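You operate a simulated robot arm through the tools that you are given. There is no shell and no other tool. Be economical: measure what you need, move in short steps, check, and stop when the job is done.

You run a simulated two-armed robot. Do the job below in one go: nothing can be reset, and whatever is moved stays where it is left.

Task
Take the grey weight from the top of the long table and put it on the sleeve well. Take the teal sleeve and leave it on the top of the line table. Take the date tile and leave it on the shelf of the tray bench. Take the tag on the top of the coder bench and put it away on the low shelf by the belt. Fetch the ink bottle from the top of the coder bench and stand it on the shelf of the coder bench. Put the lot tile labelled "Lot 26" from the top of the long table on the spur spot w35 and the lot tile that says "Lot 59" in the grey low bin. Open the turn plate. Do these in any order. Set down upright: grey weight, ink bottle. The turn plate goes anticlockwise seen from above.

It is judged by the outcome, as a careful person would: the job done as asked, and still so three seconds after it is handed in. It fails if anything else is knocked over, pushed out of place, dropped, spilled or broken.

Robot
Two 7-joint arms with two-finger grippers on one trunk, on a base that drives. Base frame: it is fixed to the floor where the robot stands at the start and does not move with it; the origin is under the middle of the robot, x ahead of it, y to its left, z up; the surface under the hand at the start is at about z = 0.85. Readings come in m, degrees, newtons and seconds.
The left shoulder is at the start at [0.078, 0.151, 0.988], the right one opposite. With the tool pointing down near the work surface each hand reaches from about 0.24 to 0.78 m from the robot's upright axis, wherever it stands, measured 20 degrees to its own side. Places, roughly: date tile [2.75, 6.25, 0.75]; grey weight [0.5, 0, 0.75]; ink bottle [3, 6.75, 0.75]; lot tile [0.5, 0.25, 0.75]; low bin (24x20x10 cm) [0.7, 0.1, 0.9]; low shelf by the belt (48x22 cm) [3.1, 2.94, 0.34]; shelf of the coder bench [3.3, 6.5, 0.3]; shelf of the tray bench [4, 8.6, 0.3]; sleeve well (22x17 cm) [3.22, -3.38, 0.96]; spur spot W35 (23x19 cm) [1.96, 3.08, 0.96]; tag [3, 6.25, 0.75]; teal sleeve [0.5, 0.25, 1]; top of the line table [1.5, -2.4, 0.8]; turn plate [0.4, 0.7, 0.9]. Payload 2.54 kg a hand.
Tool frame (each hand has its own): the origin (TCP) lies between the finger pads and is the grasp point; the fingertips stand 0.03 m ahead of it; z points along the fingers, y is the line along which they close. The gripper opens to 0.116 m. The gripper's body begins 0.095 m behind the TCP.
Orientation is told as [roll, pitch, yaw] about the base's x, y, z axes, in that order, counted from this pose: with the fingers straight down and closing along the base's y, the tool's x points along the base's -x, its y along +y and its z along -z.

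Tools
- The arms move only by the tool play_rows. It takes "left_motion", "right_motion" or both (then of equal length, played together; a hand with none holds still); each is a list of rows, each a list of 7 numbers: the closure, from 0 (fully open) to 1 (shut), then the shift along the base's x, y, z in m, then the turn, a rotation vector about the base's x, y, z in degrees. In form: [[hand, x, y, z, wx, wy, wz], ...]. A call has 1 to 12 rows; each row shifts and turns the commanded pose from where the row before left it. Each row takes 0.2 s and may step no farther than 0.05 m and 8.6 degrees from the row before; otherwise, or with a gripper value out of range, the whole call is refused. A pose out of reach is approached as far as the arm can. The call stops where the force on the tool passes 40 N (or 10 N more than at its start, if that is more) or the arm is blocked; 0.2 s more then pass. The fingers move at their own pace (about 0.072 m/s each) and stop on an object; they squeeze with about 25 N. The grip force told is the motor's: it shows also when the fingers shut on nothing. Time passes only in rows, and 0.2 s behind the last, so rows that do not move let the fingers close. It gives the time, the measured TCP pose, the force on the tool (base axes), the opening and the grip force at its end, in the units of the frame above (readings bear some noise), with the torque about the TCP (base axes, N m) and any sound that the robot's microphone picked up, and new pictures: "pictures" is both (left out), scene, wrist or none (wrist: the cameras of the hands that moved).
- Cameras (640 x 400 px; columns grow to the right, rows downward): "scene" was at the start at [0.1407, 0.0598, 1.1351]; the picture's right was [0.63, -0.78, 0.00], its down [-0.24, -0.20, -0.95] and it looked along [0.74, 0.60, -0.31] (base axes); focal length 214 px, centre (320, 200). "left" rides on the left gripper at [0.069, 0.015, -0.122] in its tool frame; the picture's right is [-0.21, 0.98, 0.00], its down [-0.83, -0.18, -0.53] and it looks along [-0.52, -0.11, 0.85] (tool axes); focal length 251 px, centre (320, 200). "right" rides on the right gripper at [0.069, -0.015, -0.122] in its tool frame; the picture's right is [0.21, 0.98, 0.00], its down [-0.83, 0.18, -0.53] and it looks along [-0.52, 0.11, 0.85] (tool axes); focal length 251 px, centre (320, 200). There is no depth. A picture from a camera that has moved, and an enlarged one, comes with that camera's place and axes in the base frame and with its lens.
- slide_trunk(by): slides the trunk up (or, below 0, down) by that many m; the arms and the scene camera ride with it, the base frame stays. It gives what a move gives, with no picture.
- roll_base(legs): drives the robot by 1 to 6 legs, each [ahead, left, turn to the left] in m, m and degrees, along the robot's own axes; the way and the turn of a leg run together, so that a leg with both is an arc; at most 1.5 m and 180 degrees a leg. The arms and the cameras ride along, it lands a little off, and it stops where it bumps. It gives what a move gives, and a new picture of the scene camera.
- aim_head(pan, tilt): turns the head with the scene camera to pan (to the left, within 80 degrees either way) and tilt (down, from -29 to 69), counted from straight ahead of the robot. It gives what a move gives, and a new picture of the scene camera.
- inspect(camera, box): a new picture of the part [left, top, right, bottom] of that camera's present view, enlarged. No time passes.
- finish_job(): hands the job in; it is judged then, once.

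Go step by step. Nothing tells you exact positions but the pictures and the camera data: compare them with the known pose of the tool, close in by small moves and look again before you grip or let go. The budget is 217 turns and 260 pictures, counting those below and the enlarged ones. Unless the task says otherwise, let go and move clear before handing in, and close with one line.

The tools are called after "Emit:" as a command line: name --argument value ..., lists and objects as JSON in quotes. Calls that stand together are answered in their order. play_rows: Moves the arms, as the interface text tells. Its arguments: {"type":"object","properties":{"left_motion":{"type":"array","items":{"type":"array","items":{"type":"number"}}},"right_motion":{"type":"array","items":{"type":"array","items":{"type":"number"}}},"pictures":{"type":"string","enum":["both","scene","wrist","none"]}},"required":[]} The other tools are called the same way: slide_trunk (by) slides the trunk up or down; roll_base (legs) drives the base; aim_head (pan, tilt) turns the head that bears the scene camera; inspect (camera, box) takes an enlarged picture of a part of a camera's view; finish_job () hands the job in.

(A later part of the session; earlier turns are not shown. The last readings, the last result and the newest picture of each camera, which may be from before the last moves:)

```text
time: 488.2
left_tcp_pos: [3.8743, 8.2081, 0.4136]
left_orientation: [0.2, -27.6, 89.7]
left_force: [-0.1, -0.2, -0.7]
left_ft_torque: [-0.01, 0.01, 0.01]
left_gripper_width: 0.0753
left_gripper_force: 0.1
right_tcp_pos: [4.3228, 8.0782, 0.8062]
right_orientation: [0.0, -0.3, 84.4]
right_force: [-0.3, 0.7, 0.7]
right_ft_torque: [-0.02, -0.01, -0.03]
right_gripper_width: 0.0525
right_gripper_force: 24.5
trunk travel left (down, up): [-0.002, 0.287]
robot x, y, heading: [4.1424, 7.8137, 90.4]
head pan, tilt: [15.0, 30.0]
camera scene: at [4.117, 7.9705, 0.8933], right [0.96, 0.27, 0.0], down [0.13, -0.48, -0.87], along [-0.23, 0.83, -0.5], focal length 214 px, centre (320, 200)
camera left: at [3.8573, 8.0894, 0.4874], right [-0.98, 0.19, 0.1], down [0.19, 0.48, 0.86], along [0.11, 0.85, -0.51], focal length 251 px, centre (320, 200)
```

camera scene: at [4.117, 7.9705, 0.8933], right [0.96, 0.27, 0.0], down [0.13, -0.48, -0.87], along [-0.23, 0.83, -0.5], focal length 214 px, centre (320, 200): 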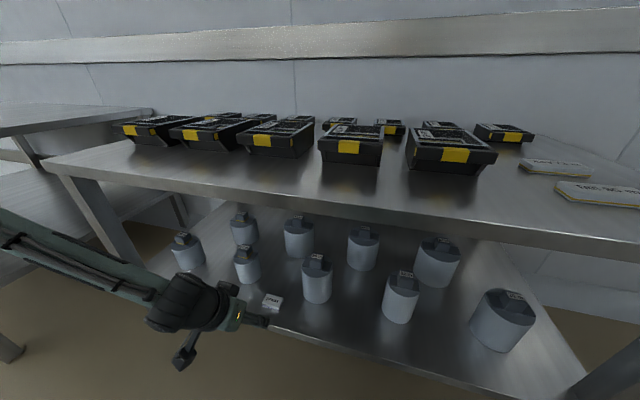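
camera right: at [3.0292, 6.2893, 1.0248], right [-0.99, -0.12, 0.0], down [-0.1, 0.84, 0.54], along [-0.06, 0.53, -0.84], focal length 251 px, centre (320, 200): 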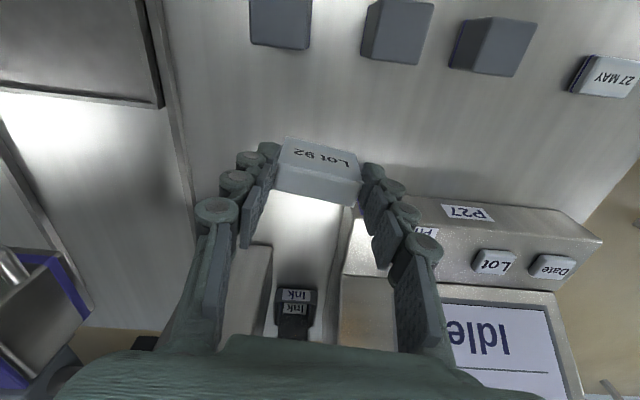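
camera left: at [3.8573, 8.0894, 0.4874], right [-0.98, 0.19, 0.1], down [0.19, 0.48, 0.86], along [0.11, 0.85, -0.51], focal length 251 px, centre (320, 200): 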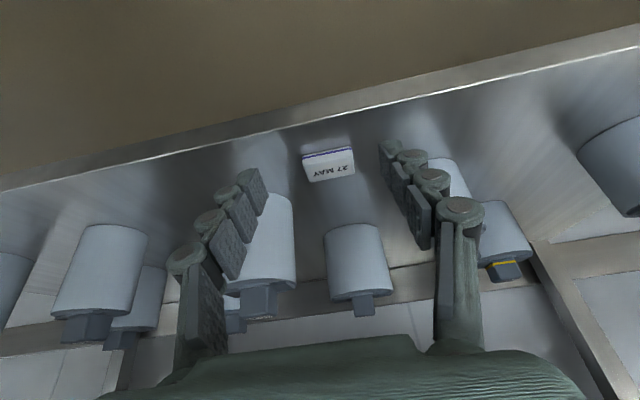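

Date tile placed. Now I'll withdraw, raise the trunk, turn around and go to the back of the coder bench for the ink.

Emit:
play_rows --left_motion '[[0.35, 0, -0.045, 0.01, 0, 0, 0], [0.35, 0, -0.045, 0.02, 0, 0, 0], [0.35, 0, -0.03, 0.03, -4, 0, 0], [0.35, 0, -0.02, 0.04, -6, 0, 0], [0.35, 0, -0.01, 0.04, -6, 0, 0], [0.35, 0, 0, 0.045, -6, 0, 0], [0.35, 0, 0, 0.045, -6, 0, 0], [0.35, 0, 0, 0.045, 0, 0, 0], [0.35, 0, 0, 0.045, 0, 0, 0]]' --pictures "none"

Emit:
roll_base --legs '[[-0.36, 0, 0]]'

Emit:
slide_trunk --by 0.25

Emit:
roll_base --legs '[[0, 0, 90], [0, 0, 89.5], [0, -1.35, 0]]'

```text
time: 490.2
left_tcp_pos: [3.8269, 8.1613, 0.6542]
left_orientation: [0.0, 0.5, 89.7]
left_force: [-0.2, 0.4, 0.0]
left_ft_torque: [-0.01, 0.0, 0.0]
left_gripper_width: 0.0753
left_gripper_force: 0.1
left hand out of reach, approached as far as the arm can: row 1, 2, 3, 4, 5
right_tcp_pos: [4.3234, 8.0784, 0.8065]
right_orientation: [0.0, -0.3, 84.5]
right_force: [-0.4, 0.1, -0.6]
right_ft_torque: [0.0, -0.03, -0.01]
right_gripper_width: 0.0528
right_gripper_force: 24.9
trunk travel left (down, up): [-0.002, 0.287]
robot x, y, heading: [4.1428, 7.8135, 90.8]
head pan, tilt: [15.0, 30.0]
```

```text
time: 492.5
left_tcp_pos: [3.8306, 7.8013, 0.6541]
left_orientation: [0.2, 0.5, 89.7]
left_force: [-0.2, 0.0, -1.1]
left_ft_torque: [0.03, 0.03, -0.01]
left_gripper_width: 0.0754
left_gripper_force: 0.1
right_tcp_pos: [4.3261, 7.7197, 0.8075]
right_orientation: [0.1, -0.3, 84.3]
right_force: [0.5, 1.0, -0.5]
right_ft_torque: [0.01, -0.02, 0.0]
right_gripper_width: 0.0525
right_gripper_force: 24.6
trunk travel left (down, up): [-0.002, 0.287]
robot x, y, heading: [4.1436, 7.4535, 90.4]
head pan, tilt: [15.0, 30.0]
camera scene: at [4.1199, 7.611, 0.8932], right [0.96, 0.27, 0.0], down [0.13, -0.48, -0.87], along [-0.23, 0.83, -0.5], focal length 214 px, centre (320, 200)
```

scene: 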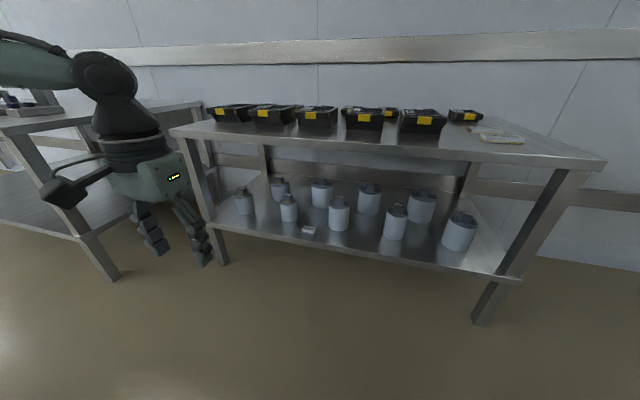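

```text
time: 495.1
left_tcp_pos: [3.8312, 7.8033, 0.905]
left_orientation: [0.3, 0.3, 89.7]
left_force: [0.2, -0.1, 0.4]
left_ft_torque: [0.0, 0.02, 0.04]
left_gripper_width: 0.0753
left_gripper_force: 0.1
right_tcp_pos: [4.326, 7.7191, 1.0564]
right_orientation: [0.1, -0.3, 84.3]
right_force: [0.3, -0.7, -0.8]
right_ft_torque: [0.0, -0.01, 0.03]
right_gripper_width: 0.0528
right_gripper_force: 25.1
trunk travel left (down, up): [-0.252, 0.037]
robot x, y, heading: [4.1476, 7.4518, 90.2]
head pan, tilt: [15.0, 30.0]
```

```text
time: 516.2
left_tcp_pos: [3.0998, 7.0968, 0.9039]
left_orientation: [0.2, 0.4, -90.3]
left_force: [0.5, -0.5, 0.0]
left_ft_torque: [-0.02, 0.03, 0.01]
left_gripper_width: 0.0753
left_gripper_force: 0.1
right_tcp_pos: [2.6047, 7.1788, 1.0568]
right_orientation: [0.1, -0.2, -95.6]
right_force: [0.0, -0.2, -0.5]
right_ft_torque: [0.03, -0.01, 0.0]
right_gripper_width: 0.0525
right_gripper_force: 25.3
trunk travel left (down, up): [-0.252, 0.037]
robot x, y, heading: [2.7846, 7.4432, -89.3]
head pan, tilt: [15.0, 30.0]
camera scene: at [2.8106, 7.2895, 1.1432], right [-0.96, -0.27, 0.0], down [-0.13, 0.48, -0.87], along [0.23, -0.83, -0.5], focal length 214 px, centre (320, 200)
```

scene: 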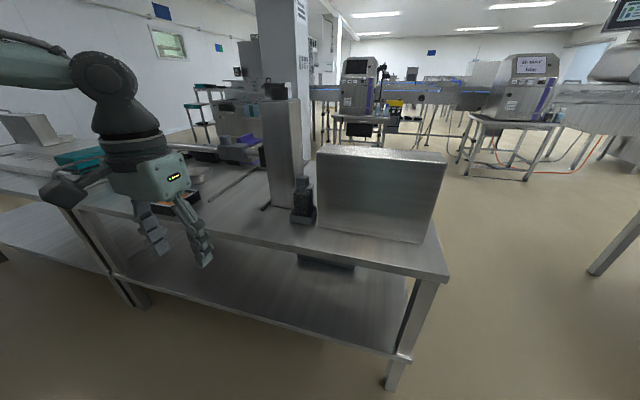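

From behind the ink is easily accessible beside the printer, near the back edge. Let me enlarge it.

Emit:
inspect --camera "scene" --box '[250, 150, 370, 250]'

```text
4.00 times, centred on (310, 200) of scene
camera zoom: at [2.8106, 7.2895, 1.1432], right [-0.96, -0.27, 0.0], down [-0.13, 0.48, -0.87], along [0.23, -0.83, -0.5], focal length 858 px, centre (360, 200)
```

zoom: 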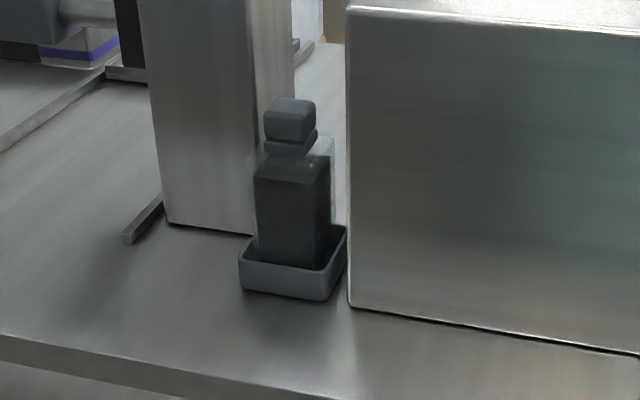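

The ink is a square bottle with a cap standing in a shallow tray. I'll grip it by the cap with the hand pitched forward. First position the base and hand.

Emit:
play_rows --left_motion '[[0.35, 0, 0, 0.04, -5, 0, 0], [0.35, 0, 0, 0.04, -7, 0, 0], [0.35, -0.01, 0, 0.01, -7, 0, 0], [0.35, -0.02, 0, 0, -7, 0, 0], [0.35, -0.02, 0, 0, -7, 0, 0], [0.35, -0.02, 0, 0, -7, 0, 0]]' --pictures "none"

Emit:
roll_base --legs '[[0.2, 0, -0.7]]'

Emit:
inspect --camera "left" --box '[0, 0, 640, 400]'

```text
time: 517.6
left_tcp_pos: [3.0382, 7.0657, 1.032]
left_orientation: [0.3, -39.6, -90.3]
left_force: [-0.5, -0.2, -0.9]
left_ft_torque: [0.01, -0.03, 0.03]
left_gripper_width: 0.0755
left_gripper_force: 0.0
left hand out of reach, approached as far as the arm can: row 5, 6
right_tcp_pos: [2.6036, 7.1786, 1.0567]
right_orientation: [0.2, -0.4, -95.6]
right_force: [0.1, 0.4, -0.5]
right_ft_torque: [-0.02, 0.0, -0.01]
right_gripper_width: 0.0525
right_gripper_force: 24.5
trunk travel left (down, up): [-0.252, 0.037]
robot x, y, heading: [2.7855, 7.4408, -89.6]
head pan, tilt: [15.0, 30.0]
```

```text
time: 519.2
left_tcp_pos: [3.0339, 6.8631, 1.0315]
left_orientation: [0.3, -39.4, -91.2]
left_force: [-1.2, 0.1, 0.3]
left_ft_torque: [0.05, 0.02, 0.0]
left_gripper_width: 0.0752
left_gripper_force: 0.1
right_tcp_pos: [2.601, 6.9821, 1.0566]
right_orientation: [0.1, -0.3, -96.1]
right_force: [0.0, 0.4, 0.0]
right_ft_torque: [0.03, -0.02, -0.04]
right_gripper_width: 0.0528
right_gripper_force: 24.7
trunk travel left (down, up): [-0.252, 0.037]
robot x, y, heading: [2.7883, 7.2461, -90.3]
head pan, tilt: [15.0, 30.0]
camera scene: at [2.8092, 7.0898, 1.1431], right [-0.97, -0.26, 0.0], down [-0.13, 0.48, -0.87], along [0.22, -0.84, -0.5], focal length 214 px, centre (320, 200)
```

scene: 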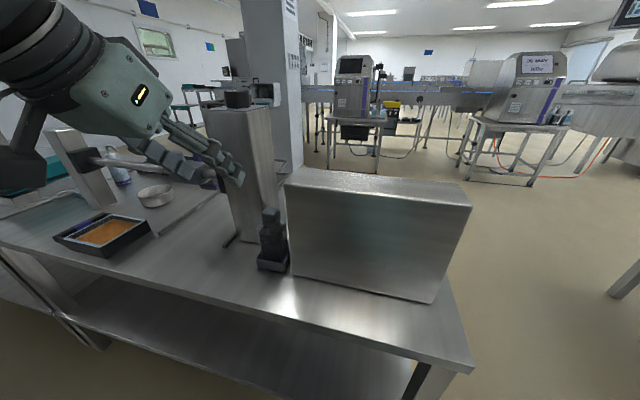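

```text
1.00 times, centred on (320, 200) of left (not enlarged: the box is as wide or as high as the picture)
camera zoom: at [3.0496, 6.9937, 1.0812], right [0.97, -0.18, 0.14], down [-0.19, -0.3, 0.94], along [-0.13, -0.94, -0.32], focal length 251 px, centre (320, 200)
```

zoom: 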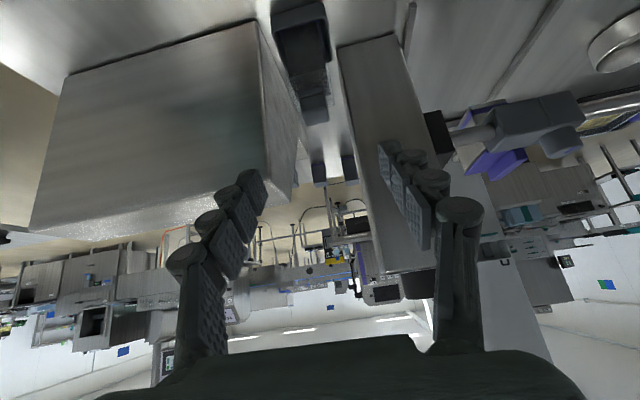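

The cap is at ≈(3.024, 6.731, 0.865). I'll approach along the finger direction with a 6 cm opening, stopping short to check.

Emit:
play_rows --left_motion '[[0.48, -0.003, -0.03, -0.037, 0, 0, 1], [0.48, -0.003, -0.03, -0.037, 0, 0, 0], [0.48, -0.003, -0.03, -0.037, 0, 0, 0]]' --pictures "wrist"

Emit:
inspect --camera "scene" --box '[200, 150, 340, 290]'

```text
time: 520.0
left_tcp_pos: [3.0262, 6.7698, 0.9256]
left_orientation: [0.2, -39.4, -90.0]
left_force: [0.6, -1.0, 0.4]
left_ft_torque: [0.0, -0.03, 0.01]
left_gripper_width: 0.0602
left_gripper_force: 0.0
left hand out of reach, approached as far as the arm can: row 1
right_tcp_pos: [2.6013, 6.9818, 1.0559]
right_orientation: [0.1, -0.3, -96.3]
right_force: [0.0, 0.3, -1.3]
right_ft_torque: [-0.01, -0.03, 0.01]
right_gripper_width: 0.0529
right_gripper_force: 24.9
trunk travel left (down, up): [-0.252, 0.037]
robot x, y, heading: [2.7857, 7.2485, -90.3]
head pan, tilt: [15.0, 30.0]
camera left: at [3.0397, 6.8992, 0.9744], right [0.98, -0.16, 0.14], down [-0.18, -0.3, 0.94], along [-0.11, -0.94, -0.32], focal length 251 px, centre (320, 200)
```

left: 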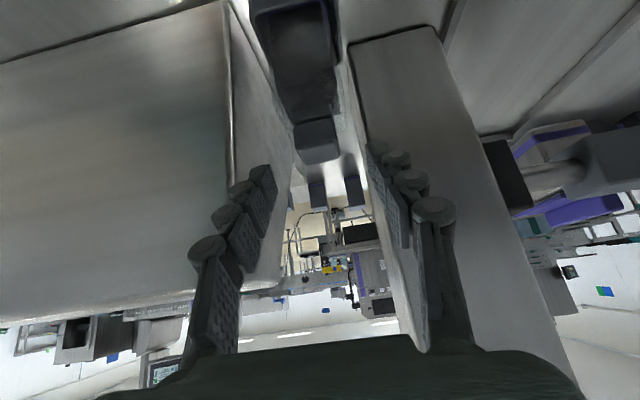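

```text
2.86 times, centred on (270, 220) of scene
camera zoom: at [2.8092, 7.0897, 1.1431], right [-0.97, -0.26, 0.0], down [-0.13, 0.48, -0.87], along [0.22, -0.84, -0.5], focal length 613 px, centre (463, 143)
```

zoom: 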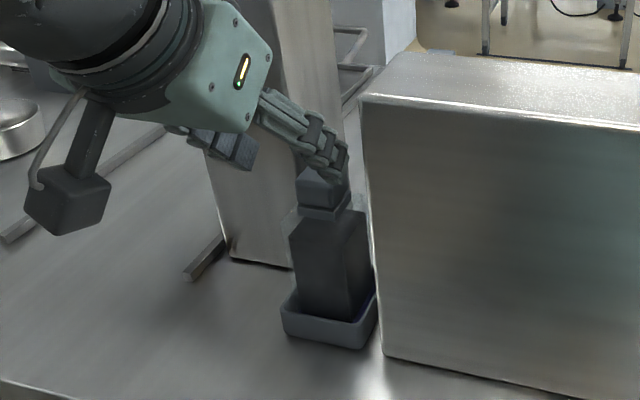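

Emit:
play_rows --left_motion '[[0.48, -0.001, -0.02, -0.031, 0, 0, 0], [0.48, -0.001, -0.02, -0.03, 0, 0, 0]]' --pictures "wrist"

```text
time: 520.6
left_tcp_pos: [3.024, 6.7282, 0.8648]
left_orientation: [0.3, -39.4, -90.0]
left_force: [-0.3, 0.5, 0.0]
left_ft_torque: [-0.01, 0.02, 0.02]
left_gripper_width: 0.0599
left_gripper_force: 0.1
right_tcp_pos: [2.6016, 6.9817, 1.057]
right_orientation: [0.1, -0.3, -96.4]
right_force: [0.3, -0.6, -1.3]
right_ft_torque: [0.03, 0.01, 0.02]
right_gripper_width: 0.0527
right_gripper_force: 24.6
trunk travel left (down, up): [-0.252, 0.037]
robot x, y, heading: [2.7859, 7.2473, -90.3]
head pan, tilt: [15.0, 30.0]
camera left: at [3.0374, 6.8597, 0.9138], right [0.98, -0.16, 0.14], down [-0.18, -0.3, 0.94], along [-0.11, -0.94, -0.32], focal length 251 px, centre (320, 200)
```

left: 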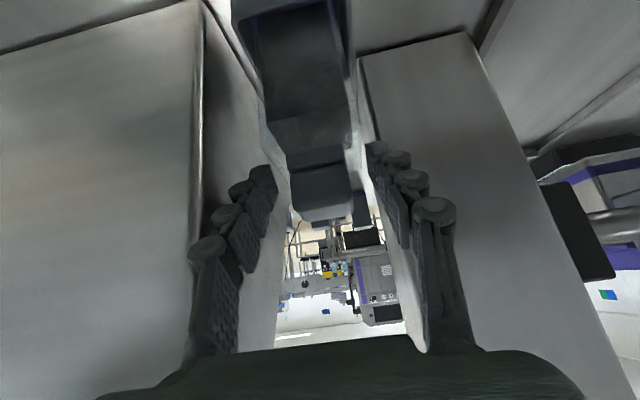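

Cap is between the fingers. Closing and lifting out of the tray.

Emit:
play_rows --left_motion '[[1, 0, 0, 0, 0, 0, 0], [1, 0, 0, 0, 0, 0, 0], [1, 0, 0, 0.015, 0, 0, 0], [1, 0, 0, 0.03, 0, 0, 0], [1, 0, 0, 0.03, 0, 0, 0]]' --pictures "both"

```text
time: 521.8
left_tcp_pos: [3.0239, 6.7303, 0.9392]
left_orientation: [0.4, -39.4, -90.1]
left_force: [0.8, -0.4, -3.6]
left_ft_torque: [0.02, -0.04, 0.0]
left_gripper_width: 0.0558
left_gripper_force: 25.1
right_tcp_pos: [2.6022, 6.9829, 1.0561]
right_orientation: [0.0, -0.2, -96.3]
right_force: [-0.1, -0.6, -0.8]
right_ft_torque: [-0.03, 0.0, 0.01]
right_gripper_width: 0.0525
right_gripper_force: 25.1
trunk travel left (down, up): [-0.252, 0.037]
robot x, y, heading: [2.7872, 7.2459, -90.1]
head pan, tilt: [15.0, 30.0]
camera scene: at [2.8092, 7.0903, 1.1432], right [-0.97, -0.26, 0.0], down [-0.13, 0.48, -0.87], along [0.22, -0.84, -0.5], focal length 214 px, centre (320, 200)
camera left: at [3.0373, 6.8605, 0.989], right [0.98, -0.16, 0.14], down [-0.19, -0.3, 0.94], along [-0.11, -0.94, -0.32], focal length 251 px, centre (320, 200)
```

scene: 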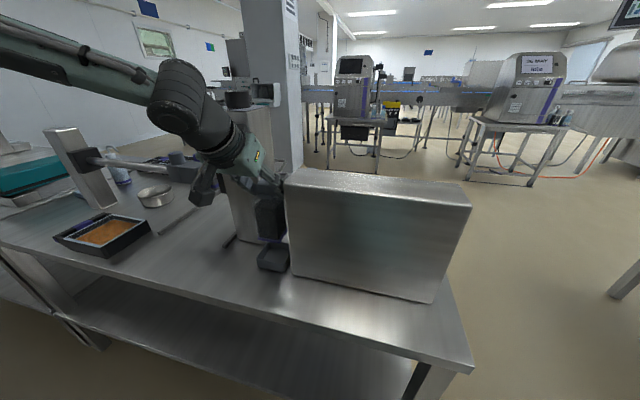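
left: 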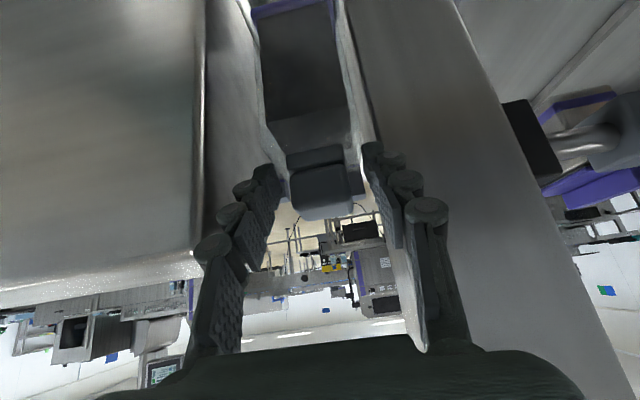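

Bottle is clear of its tray. I'll back the base away with it, lower the trunk, and then look at the shelf from the rear.

Emit:
play_rows --left_motion '[[1, 0, 0.01, 0.03, 0, 0, 0], [1, 0, 0.02, 0.02, 0, 0, 0]]' --pictures "none"

Emit:
roll_base --legs '[[-0.33, 0, 0]]'

Emit:
slide_trunk --by -0.25

Emit:
play_rows --left_motion '[[1, 0, -0.01, -0.04, 0, 0, 0], [1, 0, -0.01, -0.045, 0, 0, 0], [1, 0, -0.01, -0.045, 0, 0, 0], [1, 0, 0, -0.04, 0, 0, 0]]' --pictures "both"

```text
time: 522.4
left_tcp_pos: [3.0241, 6.7604, 0.9914]
left_orientation: [0.2, -39.5, -90.1]
left_force: [-0.9, 0.6, -3.6]
left_ft_torque: [0.07, 0.01, 0.0]
left_gripper_width: 0.0556
left_gripper_force: 25.1
right_tcp_pos: [2.603, 6.9822, 1.0574]
right_orientation: [0.1, -0.3, -96.3]
right_force: [0.1, 0.6, -0.2]
right_ft_torque: [0.01, -0.02, 0.01]
right_gripper_width: 0.0528
right_gripper_force: 25.5
trunk travel left (down, up): [-0.252, 0.037]
robot x, y, heading: [2.7873, 7.2471, -90.3]
head pan, tilt: [15.0, 30.0]
```

```text
time: 524.6
left_tcp_pos: [3.0272, 7.0892, 0.9901]
left_orientation: [0.4, -39.4, -89.8]
left_force: [0.6, -0.4, -3.4]
left_ft_torque: [0.04, 0.01, -0.01]
left_gripper_width: 0.0558
left_gripper_force: 25.0
right_tcp_pos: [2.6036, 7.3088, 1.0574]
right_orientation: [0.1, -0.3, -96.1]
right_force: [-0.2, 1.5, 0.2]
right_ft_torque: [-0.04, 0.01, 0.01]
right_gripper_width: 0.0526
right_gripper_force: 25.2
trunk travel left (down, up): [-0.252, 0.037]
robot x, y, heading: [2.7863, 7.5727, -90.1]
head pan, tilt: [15.0, 30.0]
camera scene: at [2.8106, 7.4193, 1.1433], right [-0.97, -0.26, 0.0], down [-0.13, 0.48, -0.87], along [0.22, -0.84, -0.5], focal length 214 px, centre (320, 200)
```

scene: 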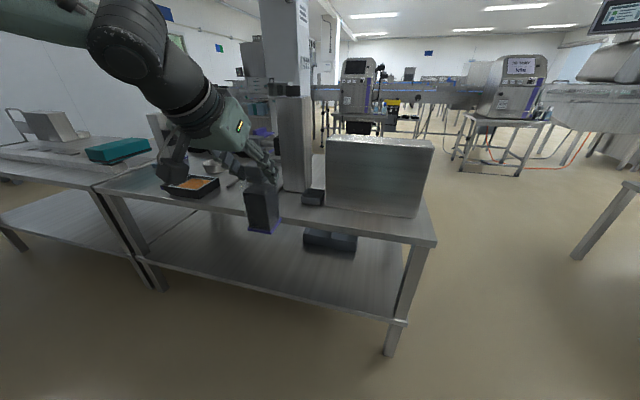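

```text
time: 527.2
left_tcp_pos: [3.028, 7.0882, 0.7389]
left_orientation: [0.3, -39.5, -89.9]
left_force: [-0.9, -0.9, -3.2]
left_ft_torque: [0.04, -0.01, -0.03]
left_gripper_width: 0.0555
left_gripper_force: 24.9
right_tcp_pos: [2.6027, 7.3105, 0.8058]
right_orientation: [0.1, -0.3, -96.0]
right_force: [-0.6, -0.8, 0.5]
right_ft_torque: [0.01, -0.01, 0.0]
right_gripper_width: 0.0524
right_gripper_force: 24.9
trunk travel left (down, up): [-0.002, 0.287]
robot x, y, heading: [2.7882, 7.5723, -90.0]
head pan, tilt: [15.0, 30.0]
```

```text
time: 528.2
left_tcp_pos: [3.0282, 7.0604, 0.5696]
left_orientation: [0.4, -39.4, -89.8]
left_force: [0.4, 1.0, -3.0]
left_ft_torque: [0.08, 0.04, 0.01]
left_gripper_width: 0.0556
left_gripper_force: 25.3
right_tcp_pos: [2.6027, 7.3109, 0.8064]
right_orientation: [0.1, -0.3, -96.2]
right_force: [-0.2, 0.5, 0.3]
right_ft_torque: [-0.04, -0.04, -0.01]
right_gripper_width: 0.0528
right_gripper_force: 24.5
trunk travel left (down, up): [-0.002, 0.287]
robot x, y, heading: [2.7888, 7.5748, -90.1]
head pan, tilt: [15.0, 30.0]
camera scene: at [2.8105, 7.419, 0.8932], right [-0.97, -0.26, 0.0], down [-0.13, 0.48, -0.87], along [0.22, -0.84, -0.5], focal length 214 px, centre (320, 200)
camera left: at [3.0402, 7.1899, 0.6182], right [0.98, -0.16, 0.14], down [-0.18, -0.3, 0.94], along [-0.11, -0.94, -0.32], focal length 251 px, centre (320, 200)
```

scene: 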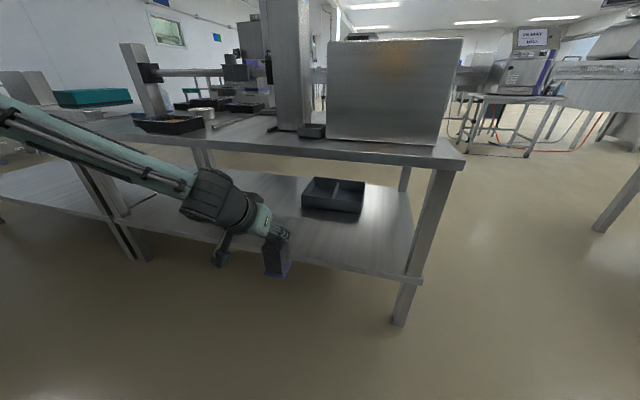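
left: 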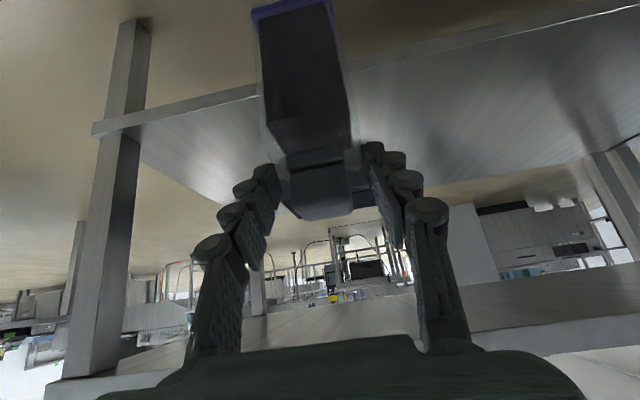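

The shelf behind is free at x≈3.03. I'll lower the bottle to just above shelf height outside, then drive it in under the top.

Emit:
play_rows --left_motion '[[1, 0, 0, -0.04, 0, 0, 0], [1, 0, 0, -0.04, 0, 0, 0], [1, 0, 0, -0.015, 0, 0, 0]]' --pictures "none"

Emit:
roll_base --legs '[[0.27, 0, 0]]'

Emit:
inspect --camera "left" --box '[0, 0, 640, 400]'

```text
time: 529.0
left_tcp_pos: [3.0274, 7.06, 0.4742]
left_orientation: [0.3, -39.5, -89.8]
left_force: [-0.8, 0.4, -3.1]
left_ft_torque: [0.05, -0.03, -0.01]
left_gripper_width: 0.0556
left_gripper_force: 24.7
right_tcp_pos: [2.6032, 7.3101, 0.8066]
right_orientation: [0.1, -0.2, -96.0]
right_force: [-0.9, 0.0, -1.3]
right_ft_torque: [-0.02, -0.03, -0.03]
right_gripper_width: 0.0527
right_gripper_force: 25.2
trunk travel left (down, up): [-0.002, 0.287]
robot x, y, heading: [2.7859, 7.571, -89.9]
head pan, tilt: [15.0, 30.0]
```

```text
time: 530.9
left_tcp_pos: [3.0269, 6.7878, 0.4735]
left_orientation: [0.3, -39.3, -89.9]
left_force: [0.3, 1.1, -3.4]
left_ft_torque: [0.03, -0.02, 0.0]
left_gripper_width: 0.0559
left_gripper_force: 25.3
right_tcp_pos: [2.6024, 7.0396, 0.8065]
right_orientation: [0.2, -0.3, -96.2]
right_force: [0.1, -0.4, -0.1]
right_ft_torque: [-0.02, 0.02, -0.03]
right_gripper_width: 0.0529
right_gripper_force: 24.8
trunk travel left (down, up): [-0.002, 0.287]
robot x, y, heading: [2.7868, 7.3022, -90.1]
head pan, tilt: [15.0, 30.0]
camera scene: at [2.8102, 7.148, 0.8932], right [-0.97, -0.26, 0.0], down [-0.13, 0.48, -0.87], along [0.22, -0.84, -0.5], focal length 214 px, centre (320, 200)
```

scene: 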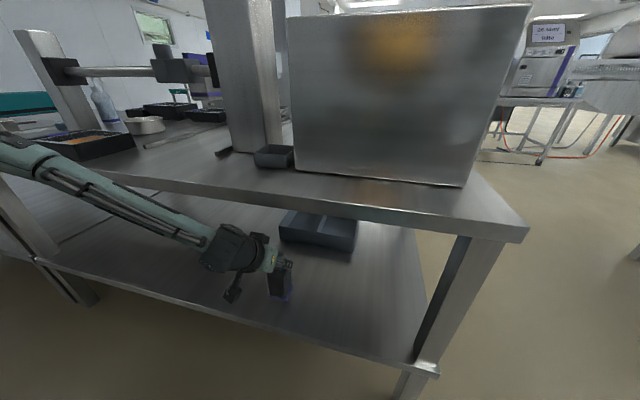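

```text
1.00 times, centred on (320, 200) of left (not enlarged: the box is as wide or as high as the picture)
camera zoom: at [3.0392, 6.9185, 0.5231], right [0.98, -0.16, 0.14], down [-0.18, -0.3, 0.94], along [-0.11, -0.94, -0.32], focal length 251 px, centre (320, 200)
```

zoom: 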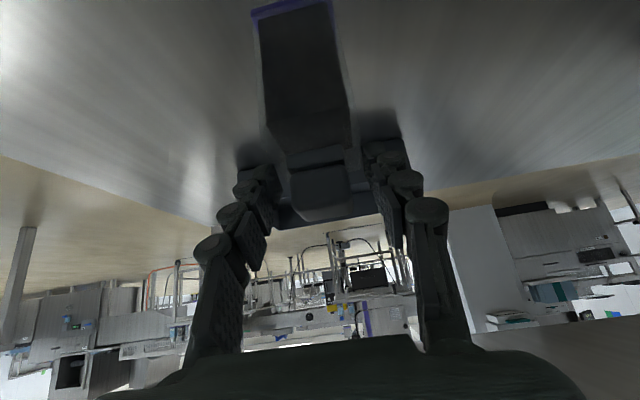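

Bottle is over the shelf. Lowering to contact.

Emit:
play_rows --left_motion '[[1, 0, 0, -0.012, 0, 0, 0], [1, 0, 0, -0.01, 0, 0, 0], [1, 0, 0, -0.005, 0, 0, 0], [1, 0, 0, -0.004, 0, 0, 0], [1, 0, 0, -0.003, 0, 0, 0], [1, 0, 0, -0.003, 0, 0, 0]]' --pictures "none"

Emit:
inspect --camera "scene" --box '[190, 200, 370, 340]'

```text
time: 532.3
left_tcp_pos: [3.0263, 6.7868, 0.4381]
left_orientation: [0.3, -39.7, -90.0]
left_force: [3.8, 4.7, 11.1]
left_ft_torque: [0.34, 0.08, 0.0]
left_gripper_width: 0.0555
left_gripper_force: 25.3
right_tcp_pos: [2.6037, 7.0404, 0.8077]
right_orientation: [0.1, -0.4, -96.0]
right_force: [-0.1, -0.2, -0.5]
right_ft_torque: [0.01, 0.03, 0.01]
right_gripper_width: 0.0527
right_gripper_force: 24.3
trunk travel left (down, up): [-0.002, 0.287]
robot x, y, heading: [2.7836, 7.305, -89.9]
head pan, tilt: [15.0, 30.0]
```

```text
2.86 times, centred on (280, 270) of scene
camera zoom: at [2.81, 7.1489, 0.8938], right [-0.97, -0.26, 0.0], down [-0.13, 0.48, -0.87], along [0.22, -0.84, -0.5], focal length 613 px, centre (434, 0)
```

zoom: 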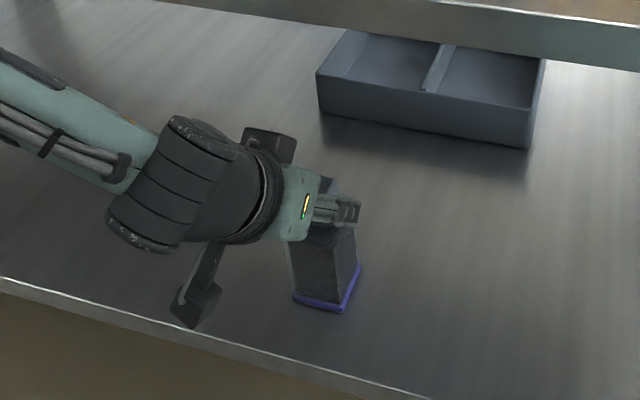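

Bottle stands on the shelf. Releasing and backing out along the finger axis.

Emit:
play_rows --left_motion '[[1, 0, 0, 0.001, 0, 0, 0], [0.35, 0, 0, 0, 0, 0, 0], [0.3, 0, 0, 0, 0, 0, 0], [0.3, 0, 0.019, 0.02, 0, 0, 0], [0.3, 0, 0.025, 0.03, 0, 0, 0], [0.3, 0, 0.03, 0.015, 0, 0, 0]]' --pictures "none"

Emit:
roll_base --legs '[[-0.2, 0, 0]]'

Emit:
inspect --camera "scene" --box '[190, 150, 390, 300]'

```text
time: 533.7
left_tcp_pos: [3.0281, 6.8403, 0.4932]
left_orientation: [0.5, -39.4, -89.9]
left_force: [0.0, 0.1, 0.2]
left_ft_torque: [0.05, 0.03, 0.01]
left_gripper_width: 0.0812
left_gripper_force: 0.1
left hand out of reach, approached as far as the arm can: row 6
right_tcp_pos: [2.6031, 7.0404, 0.8077]
right_orientation: [0.0, -0.3, -96.1]
right_force: [0.3, 0.4, -0.8]
right_ft_torque: [-0.02, 0.02, 0.0]
right_gripper_width: 0.0525
right_gripper_force: 24.8
trunk travel left (down, up): [-0.002, 0.287]
robot x, y, heading: [2.7887, 7.3, -90.0]
head pan, tilt: [15.0, 30.0]
```

```text
time: 535.3
left_tcp_pos: [3.0284, 7.04, 0.4933]
left_orientation: [0.3, -39.5, -89.8]
left_force: [-0.5, 0.2, 0.6]
left_ft_torque: [-0.02, -0.01, -0.01]
left_gripper_width: 0.0814
left_gripper_force: 0.0
right_tcp_pos: [2.6045, 7.2402, 0.8053]
right_orientation: [0.1, -0.3, -96.1]
right_force: [0.2, 0.2, -1.0]
right_ft_torque: [0.01, -0.03, 0.03]
right_gripper_width: 0.0528
right_gripper_force: 25.2
trunk travel left (down, up): [-0.002, 0.287]
robot x, y, heading: [2.7843, 7.5046, -90.1]
head pan, tilt: [15.0, 30.0]
camera scene: at [2.8104, 7.3488, 0.8932], right [-0.97, -0.26, 0.0], down [-0.13, 0.48, -0.87], along [0.22, -0.84, -0.5], focal length 214 px, centre (320, 200)
```

scene: 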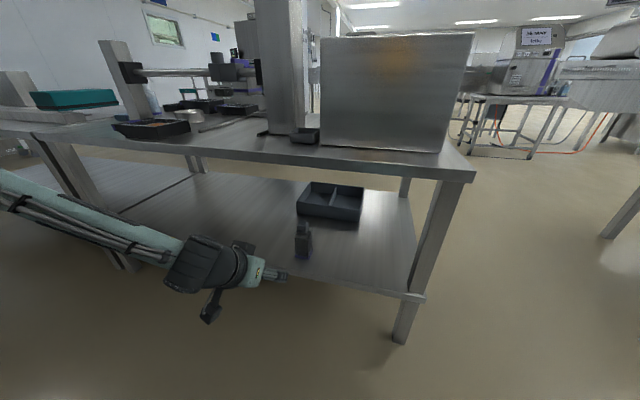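

```text
2.67 times, centred on (290, 225) of scene
camera zoom: at [2.8104, 7.3488, 0.8932], right [-0.97, -0.26, 0.0], down [-0.13, 0.48, -0.87], along [0.22, -0.84, -0.5], focal length 572 px, centre (400, 133)
```

zoom: 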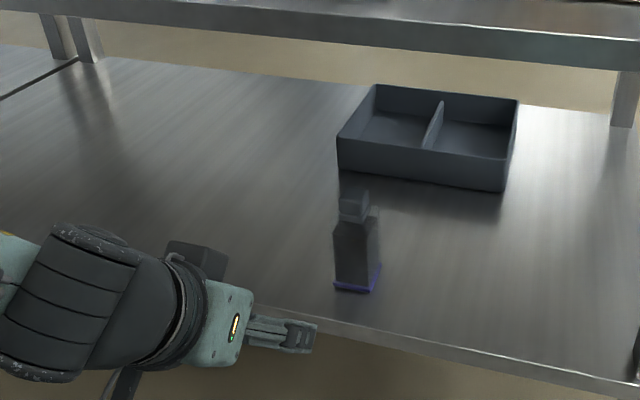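

Ink stands upright on the coder bench shelf. Now the tag goes to the low shelf by the belt; raising the trunk, tucking the left hand, and driving back around the east side.

Emit:
slide_trunk --by 0.25

Emit:
play_rows --left_motion '[[0.3, 0, 0, 0.045, 6, 0, 0], [0.3, 0, 0, 0.045, 7, 0, 0], [0.3, 0, 0, 0.045, 7, 0, 0], [0.3, 0, 0, 0.045, 7, 0, 0], [0.3, 0, 0.02, 0.045, 7, 0, 0], [0.3, 0, 0.02, 0.045, 5, 0, 0], [0.3, 0, 0.02, 0.03, 0, 0, 0]]' --pictures "none"

Emit:
roll_base --legs '[[0, 1.5, 0], [0, 1.5, 0], [0, 0.3, 0]]'

Emit:
aim_head --pan 0 --tilt 18

```text
time: 537.9
left_tcp_pos: [3.0279, 7.0406, 0.7435]
left_orientation: [0.3, -39.3, -89.7]
left_force: [-0.5, 0.1, 0.3]
left_ft_torque: [-0.02, -0.01, -0.03]
left_gripper_width: 0.0811
left_gripper_force: 0.1
right_tcp_pos: [2.6042, 7.2393, 1.0573]
right_orientation: [0.1, -0.3, -96.2]
right_force: [0.2, 0.3, 0.0]
right_ft_torque: [0.0, 0.01, -0.01]
right_gripper_width: 0.0528
right_gripper_force: 25.0
trunk travel left (down, up): [-0.252, 0.037]
robot x, y, heading: [2.7839, 7.5057, -90.1]
head pan, tilt: [15.0, 30.0]
```

```text
time: 539.5
left_tcp_pos: [3.0274, 7.102, 1.044]
left_orientation: [0.5, -0.3, -90.0]
left_force: [0.2, -0.1, -0.3]
left_ft_torque: [-0.01, 0.0, 0.0]
left_gripper_width: 0.0814
left_gripper_force: 0.1
right_tcp_pos: [2.603, 7.2403, 1.056]
right_orientation: [0.1, -0.3, -96.0]
right_force: [0.5, -0.3, 0.1]
right_ft_torque: [0.01, -0.01, 0.01]
right_gripper_width: 0.0525
right_gripper_force: 24.9
trunk travel left (down, up): [-0.252, 0.037]
robot x, y, heading: [2.7858, 7.5012, -90.1]
head pan, tilt: [15.0, 30.0]
```

```text
time: 571.1
left_tcp_pos: [6.3218, 7.1335, 1.0439]
left_orientation: [0.3, -0.4, -88.7]
left_force: [0.9, 0.7, -0.2]
left_ft_torque: [0.0, 0.01, -0.02]
left_gripper_width: 0.0812
left_gripper_force: 0.1
right_tcp_pos: [5.8937, 7.2618, 1.0561]
right_orientation: [0.2, -0.3, -94.9]
right_force: [-0.2, 0.5, -0.5]
right_ft_torque: [0.01, 0.02, -0.01]
right_gripper_width: 0.0525
right_gripper_force: 24.7
trunk travel left (down, up): [-0.252, 0.037]
robot x, y, heading: [6.07, 7.5276, -88.5]
head pan, tilt: [15.0, 30.0]
camera scene: at [6.0983, 7.3747, 1.1432], right [-0.96, -0.28, 0.0], down [-0.14, 0.48, -0.87], along [0.24, -0.83, -0.5], focal length 214 px, centre (320, 200)
```

scene: 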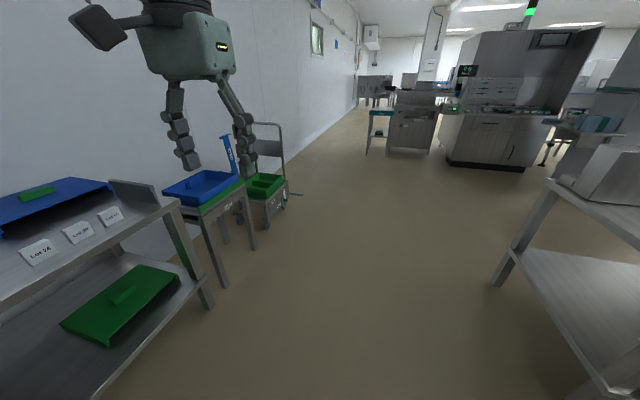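

```text
time: 571.9
left_tcp_pos: [6.3218, 7.1334, 1.0433]
left_orientation: [0.5, -0.4, -88.7]
left_force: [0.1, -0.4, 0.1]
left_ft_torque: [-0.04, 0.01, 0.01]
left_gripper_width: 0.0814
left_gripper_force: 0.0
right_tcp_pos: [5.8929, 7.2605, 1.0559]
right_orientation: [0.1, -0.3, -94.9]
right_force: [0.3, -0.1, -0.5]
right_ft_torque: [-0.03, 0.03, 0.01]
right_gripper_width: 0.0528
right_gripper_force: 25.0
trunk travel left (down, up): [-0.252, 0.037]
robot x, y, heading: [6.0724, 7.5278, -88.4]
head pan, tilt: [0.0, 18.0]
camera scene: at [6.075, 7.3682, 1.1625], right [-1.0, -0.02, 0.0], down [-0.01, 0.31, -0.95], along [0.02, -0.95, -0.31], focal length 214 px, centre (320, 200)
```

scene: 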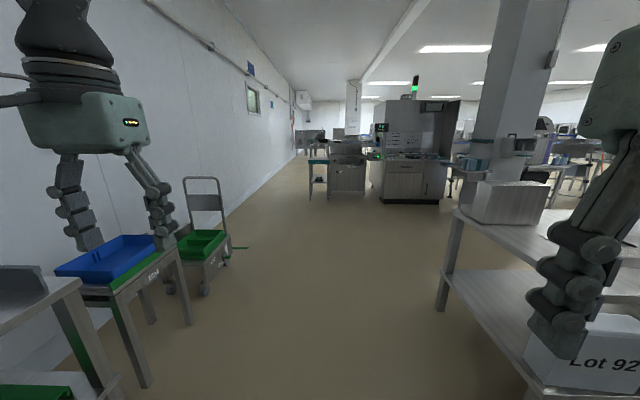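

Corridor ahead is clear (x≈5.3–6.7). Driving straight, then through the wall passage and out to the front area.

Emit:
roll_base --legs '[[1.5, 0, -1.6], [0.95, 0, 0], [0, 0.83, 0], [1.5, 0, 0], [1.5, 0, 0], [0.7, 0, 0]]'

```text
time: 609.4
left_tcp_pos: [7.2195, 0.9858, 1.0437]
left_orientation: [0.5, -0.3, -88.6]
left_force: [-0.4, -0.8, -0.1]
left_ft_torque: [0.06, 0.0, -0.01]
left_gripper_width: 0.0813
left_gripper_force: 0.0
right_tcp_pos: [6.7927, 1.1149, 1.0577]
right_orientation: [0.0, -0.4, -95.0]
right_force: [0.3, -0.7, -0.6]
right_ft_torque: [-0.04, -0.01, 0.02]
right_gripper_width: 0.0523
right_gripper_force: 25.3
trunk travel left (down, up): [-0.252, 0.037]
robot x, y, heading: [6.9704, 1.3797, -88.7]
head pan, tilt: [0.0, 18.0]
camera scene: at [6.9739, 1.2199, 1.1625], right [-1.0, -0.02, 0.0], down [-0.01, 0.31, -0.95], along [0.02, -0.95, -0.31], focal length 214 px, centre (320, 200)
```

scene: 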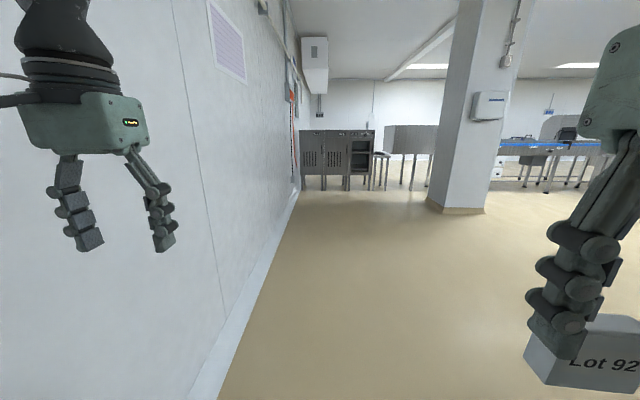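

Emit:
roll_base --legs '[[0, -1.5, -1.3], [0, -1.5, 0], [0, -1.15, 0], [0, 0, 90], [0, 0, 90]]'

Emit:
aim_head --pan 0 --tilt 30

```text
time: 656.9
left_tcp_pos: [2.5764, 1.7909, 1.0444]
left_orientation: [0.5, -0.4, 90.3]
left_force: [0.6, 1.0, -0.1]
left_ft_torque: [-0.02, 0.02, 0.02]
left_gripper_width: 0.0812
left_gripper_force: 0.2
right_tcp_pos: [3.0027, 1.6561, 1.0568]
right_orientation: [0.1, -0.3, 84.1]
right_force: [0.4, 0.3, -1.0]
right_ft_torque: [-0.01, 0.0, 0.02]
right_gripper_width: 0.0527
right_gripper_force: 24.7
trunk travel left (down, up): [-0.252, 0.037]
robot x, y, heading: [2.8202, 1.3948, 90.0]
head pan, tilt: [0.0, 18.0]
camera scene: at [2.8193, 1.5539, 1.1626], right [1.0, 0.0, 0.0], down [0.0, -0.31, -0.95], along [0.0, 0.95, -0.31], focal length 214 px, centre (320, 200)
```

scene: 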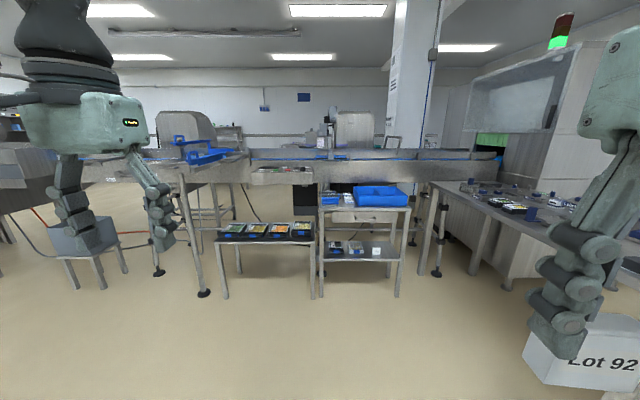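

```text
time: 657.6
left_tcp_pos: [2.5783, 1.7911, 1.0433]
left_orientation: [0.5, -0.5, 90.4]
left_force: [-0.1, 0.1, 0.0]
left_ft_torque: [-0.02, -0.01, 0.02]
left_gripper_width: 0.0808
left_gripper_force: 0.0
right_tcp_pos: [3.0023, 1.6553, 1.057]
right_orientation: [0.1, -0.3, 84.1]
right_force: [0.0, 0.2, -1.0]
right_ft_torque: [0.01, 0.01, -0.01]
right_gripper_width: 0.0526
right_gripper_force: 25.4
trunk travel left (down, up): [-0.252, 0.037]
robot x, y, heading: [2.8201, 1.3917, 90.2]
head pan, tilt: [0.0, 30.0]
camera scene: at [2.8194, 1.551, 1.1433], right [1.0, 0.0, 0.0], down [0.0, -0.5, -0.87], along [0.0, 0.87, -0.5], focal length 214 px, centre (320, 200)
```

scene: 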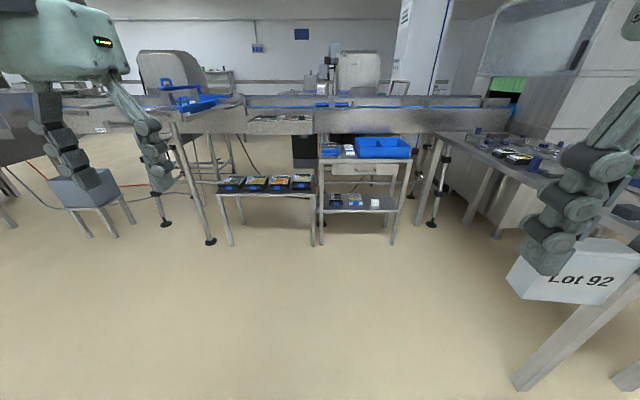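

The stand with the low shelf is at x≈2.84–3.38, y≈2.88. Moving closer to see the free space on it.

Emit:
roll_base --legs '[[0.7, -0.12, 0]]'

Emit:
slide_trunk --by -0.25

Emit:
aim_head --pan -5 --tilt 30

Emit:
inspect --camera "scene" --box '[200, 120, 500, 320]'

```text
time: 661.5
left_tcp_pos: [2.6921, 2.4887, 1.0432]
left_orientation: [0.5, -0.4, 90.6]
left_force: [0.1, 0.5, 0.7]
left_ft_torque: [-0.03, -0.05, -0.02]
left_gripper_width: 0.081
left_gripper_force: 0.1
right_tcp_pos: [3.1195, 2.353, 1.0567]
right_orientation: [0.0, -0.2, 84.4]
right_force: [-0.2, 0.3, -0.6]
right_ft_torque: [-0.03, -0.02, 0.0]
right_gripper_width: 0.0524
right_gripper_force: 24.8
trunk travel left (down, up): [-0.252, 0.037]
robot x, y, heading: [2.9356, 2.0918, 90.6]
head pan, tilt: [0.0, 30.0]
camera scene: at [2.9354, 2.2491, 1.1432], right [1.0, 0.01, 0.0], down [0.0, -0.5, -0.87], along [-0.01, 0.87, -0.5], focal length 214 px, centre (320, 200)
```

scene: 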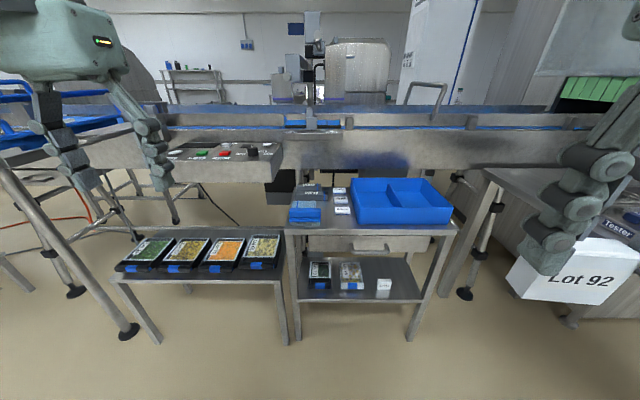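

```text
time: 664.1
left_tcp_pos: [2.6917, 2.4886, 0.7919]
left_orientation: [0.5, -0.4, 90.5]
left_force: [-0.3, -0.7, -1.0]
left_ft_torque: [-0.05, -0.03, -0.05]
left_gripper_width: 0.0809
left_gripper_force: 0.0
right_tcp_pos: [3.1184, 2.3529, 0.8064]
right_orientation: [0.0, -0.3, 84.3]
right_force: [0.5, -0.3, -0.7]
right_ft_torque: [0.0, -0.04, -0.02]
right_gripper_width: 0.0524
right_gripper_force: 24.9
trunk travel left (down, up): [-0.002, 0.287]
robot x, y, heading: [2.9361, 2.0897, 90.6]
head pan, tilt: [0.0, 30.0]
```

```text
time: 664.7
left_tcp_pos: [2.693, 2.4892, 0.7929]
left_orientation: [0.5, -0.4, 90.5]
left_force: [0.2, -0.6, 0.0]
left_ft_torque: [-0.01, 0.01, 0.0]
left_gripper_width: 0.0811
left_gripper_force: 0.0
right_tcp_pos: [3.118, 2.3543, 0.8062]
right_orientation: [0.1, -0.2, 84.4]
right_force: [-0.1, -1.1, 0.0]
right_ft_torque: [-0.02, 0.01, 0.0]
right_gripper_width: 0.0528
right_gripper_force: 25.0
trunk travel left (down, up): [-0.002, 0.287]
robot x, y, heading: [2.9399, 2.0879, 90.4]
head pan, tilt: [-5.0, 30.0]
camera scene: at [2.9432, 2.2486, 0.8932], right [1.0, -0.08, 0.0], down [-0.04, -0.5, -0.87], along [0.07, 0.86, -0.5], focal length 214 px, centre (320, 200)
```

scene: 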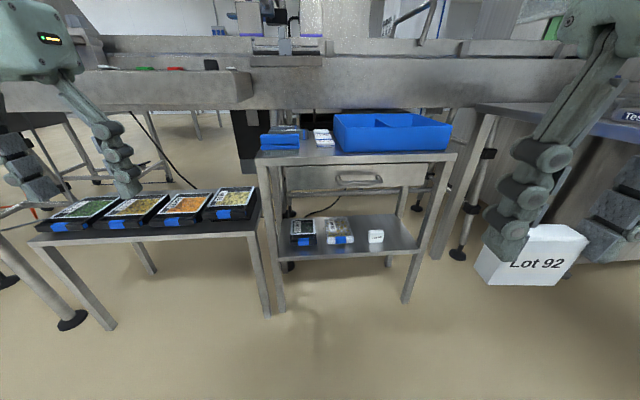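

```text
2.00 times, centred on (350, 220) of scene
camera zoom: at [2.9432, 2.2486, 0.8932], right [1.0, -0.08, 0.0], down [-0.04, -0.5, -0.87], along [0.07, 0.86, -0.5], focal length 429 px, centre (260, 160)
```

zoom: 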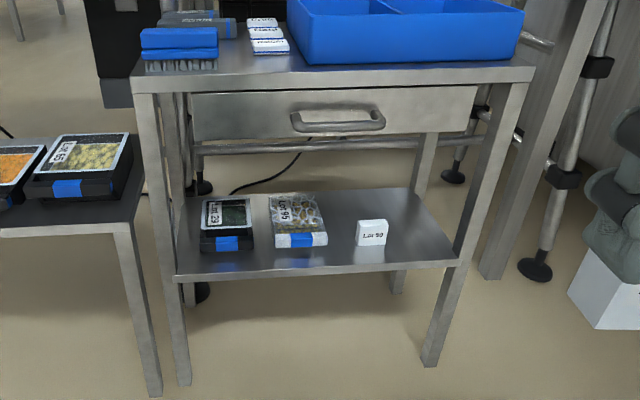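

One item to verify: the tile on this shelf also seems to read "Lot 5?". I'll zoom in on it.

Emit:
inspect --camera "scene" --box '[360, 222, 392, 248]'

```text
15.38 times, centred on (376, 235) of scene
camera zoom: at [2.9432, 2.2486, 0.8932], right [1.0, -0.08, 0.0], down [-0.04, -0.5, -0.87], along [0.07, 0.86, -0.5], focal length 3300 px, centre (-542, -338)
```

zoom: 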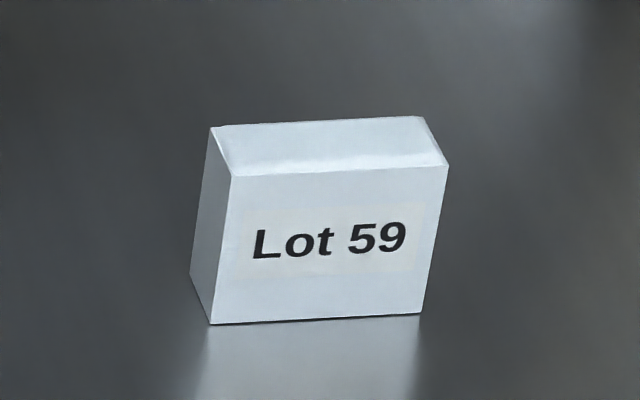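

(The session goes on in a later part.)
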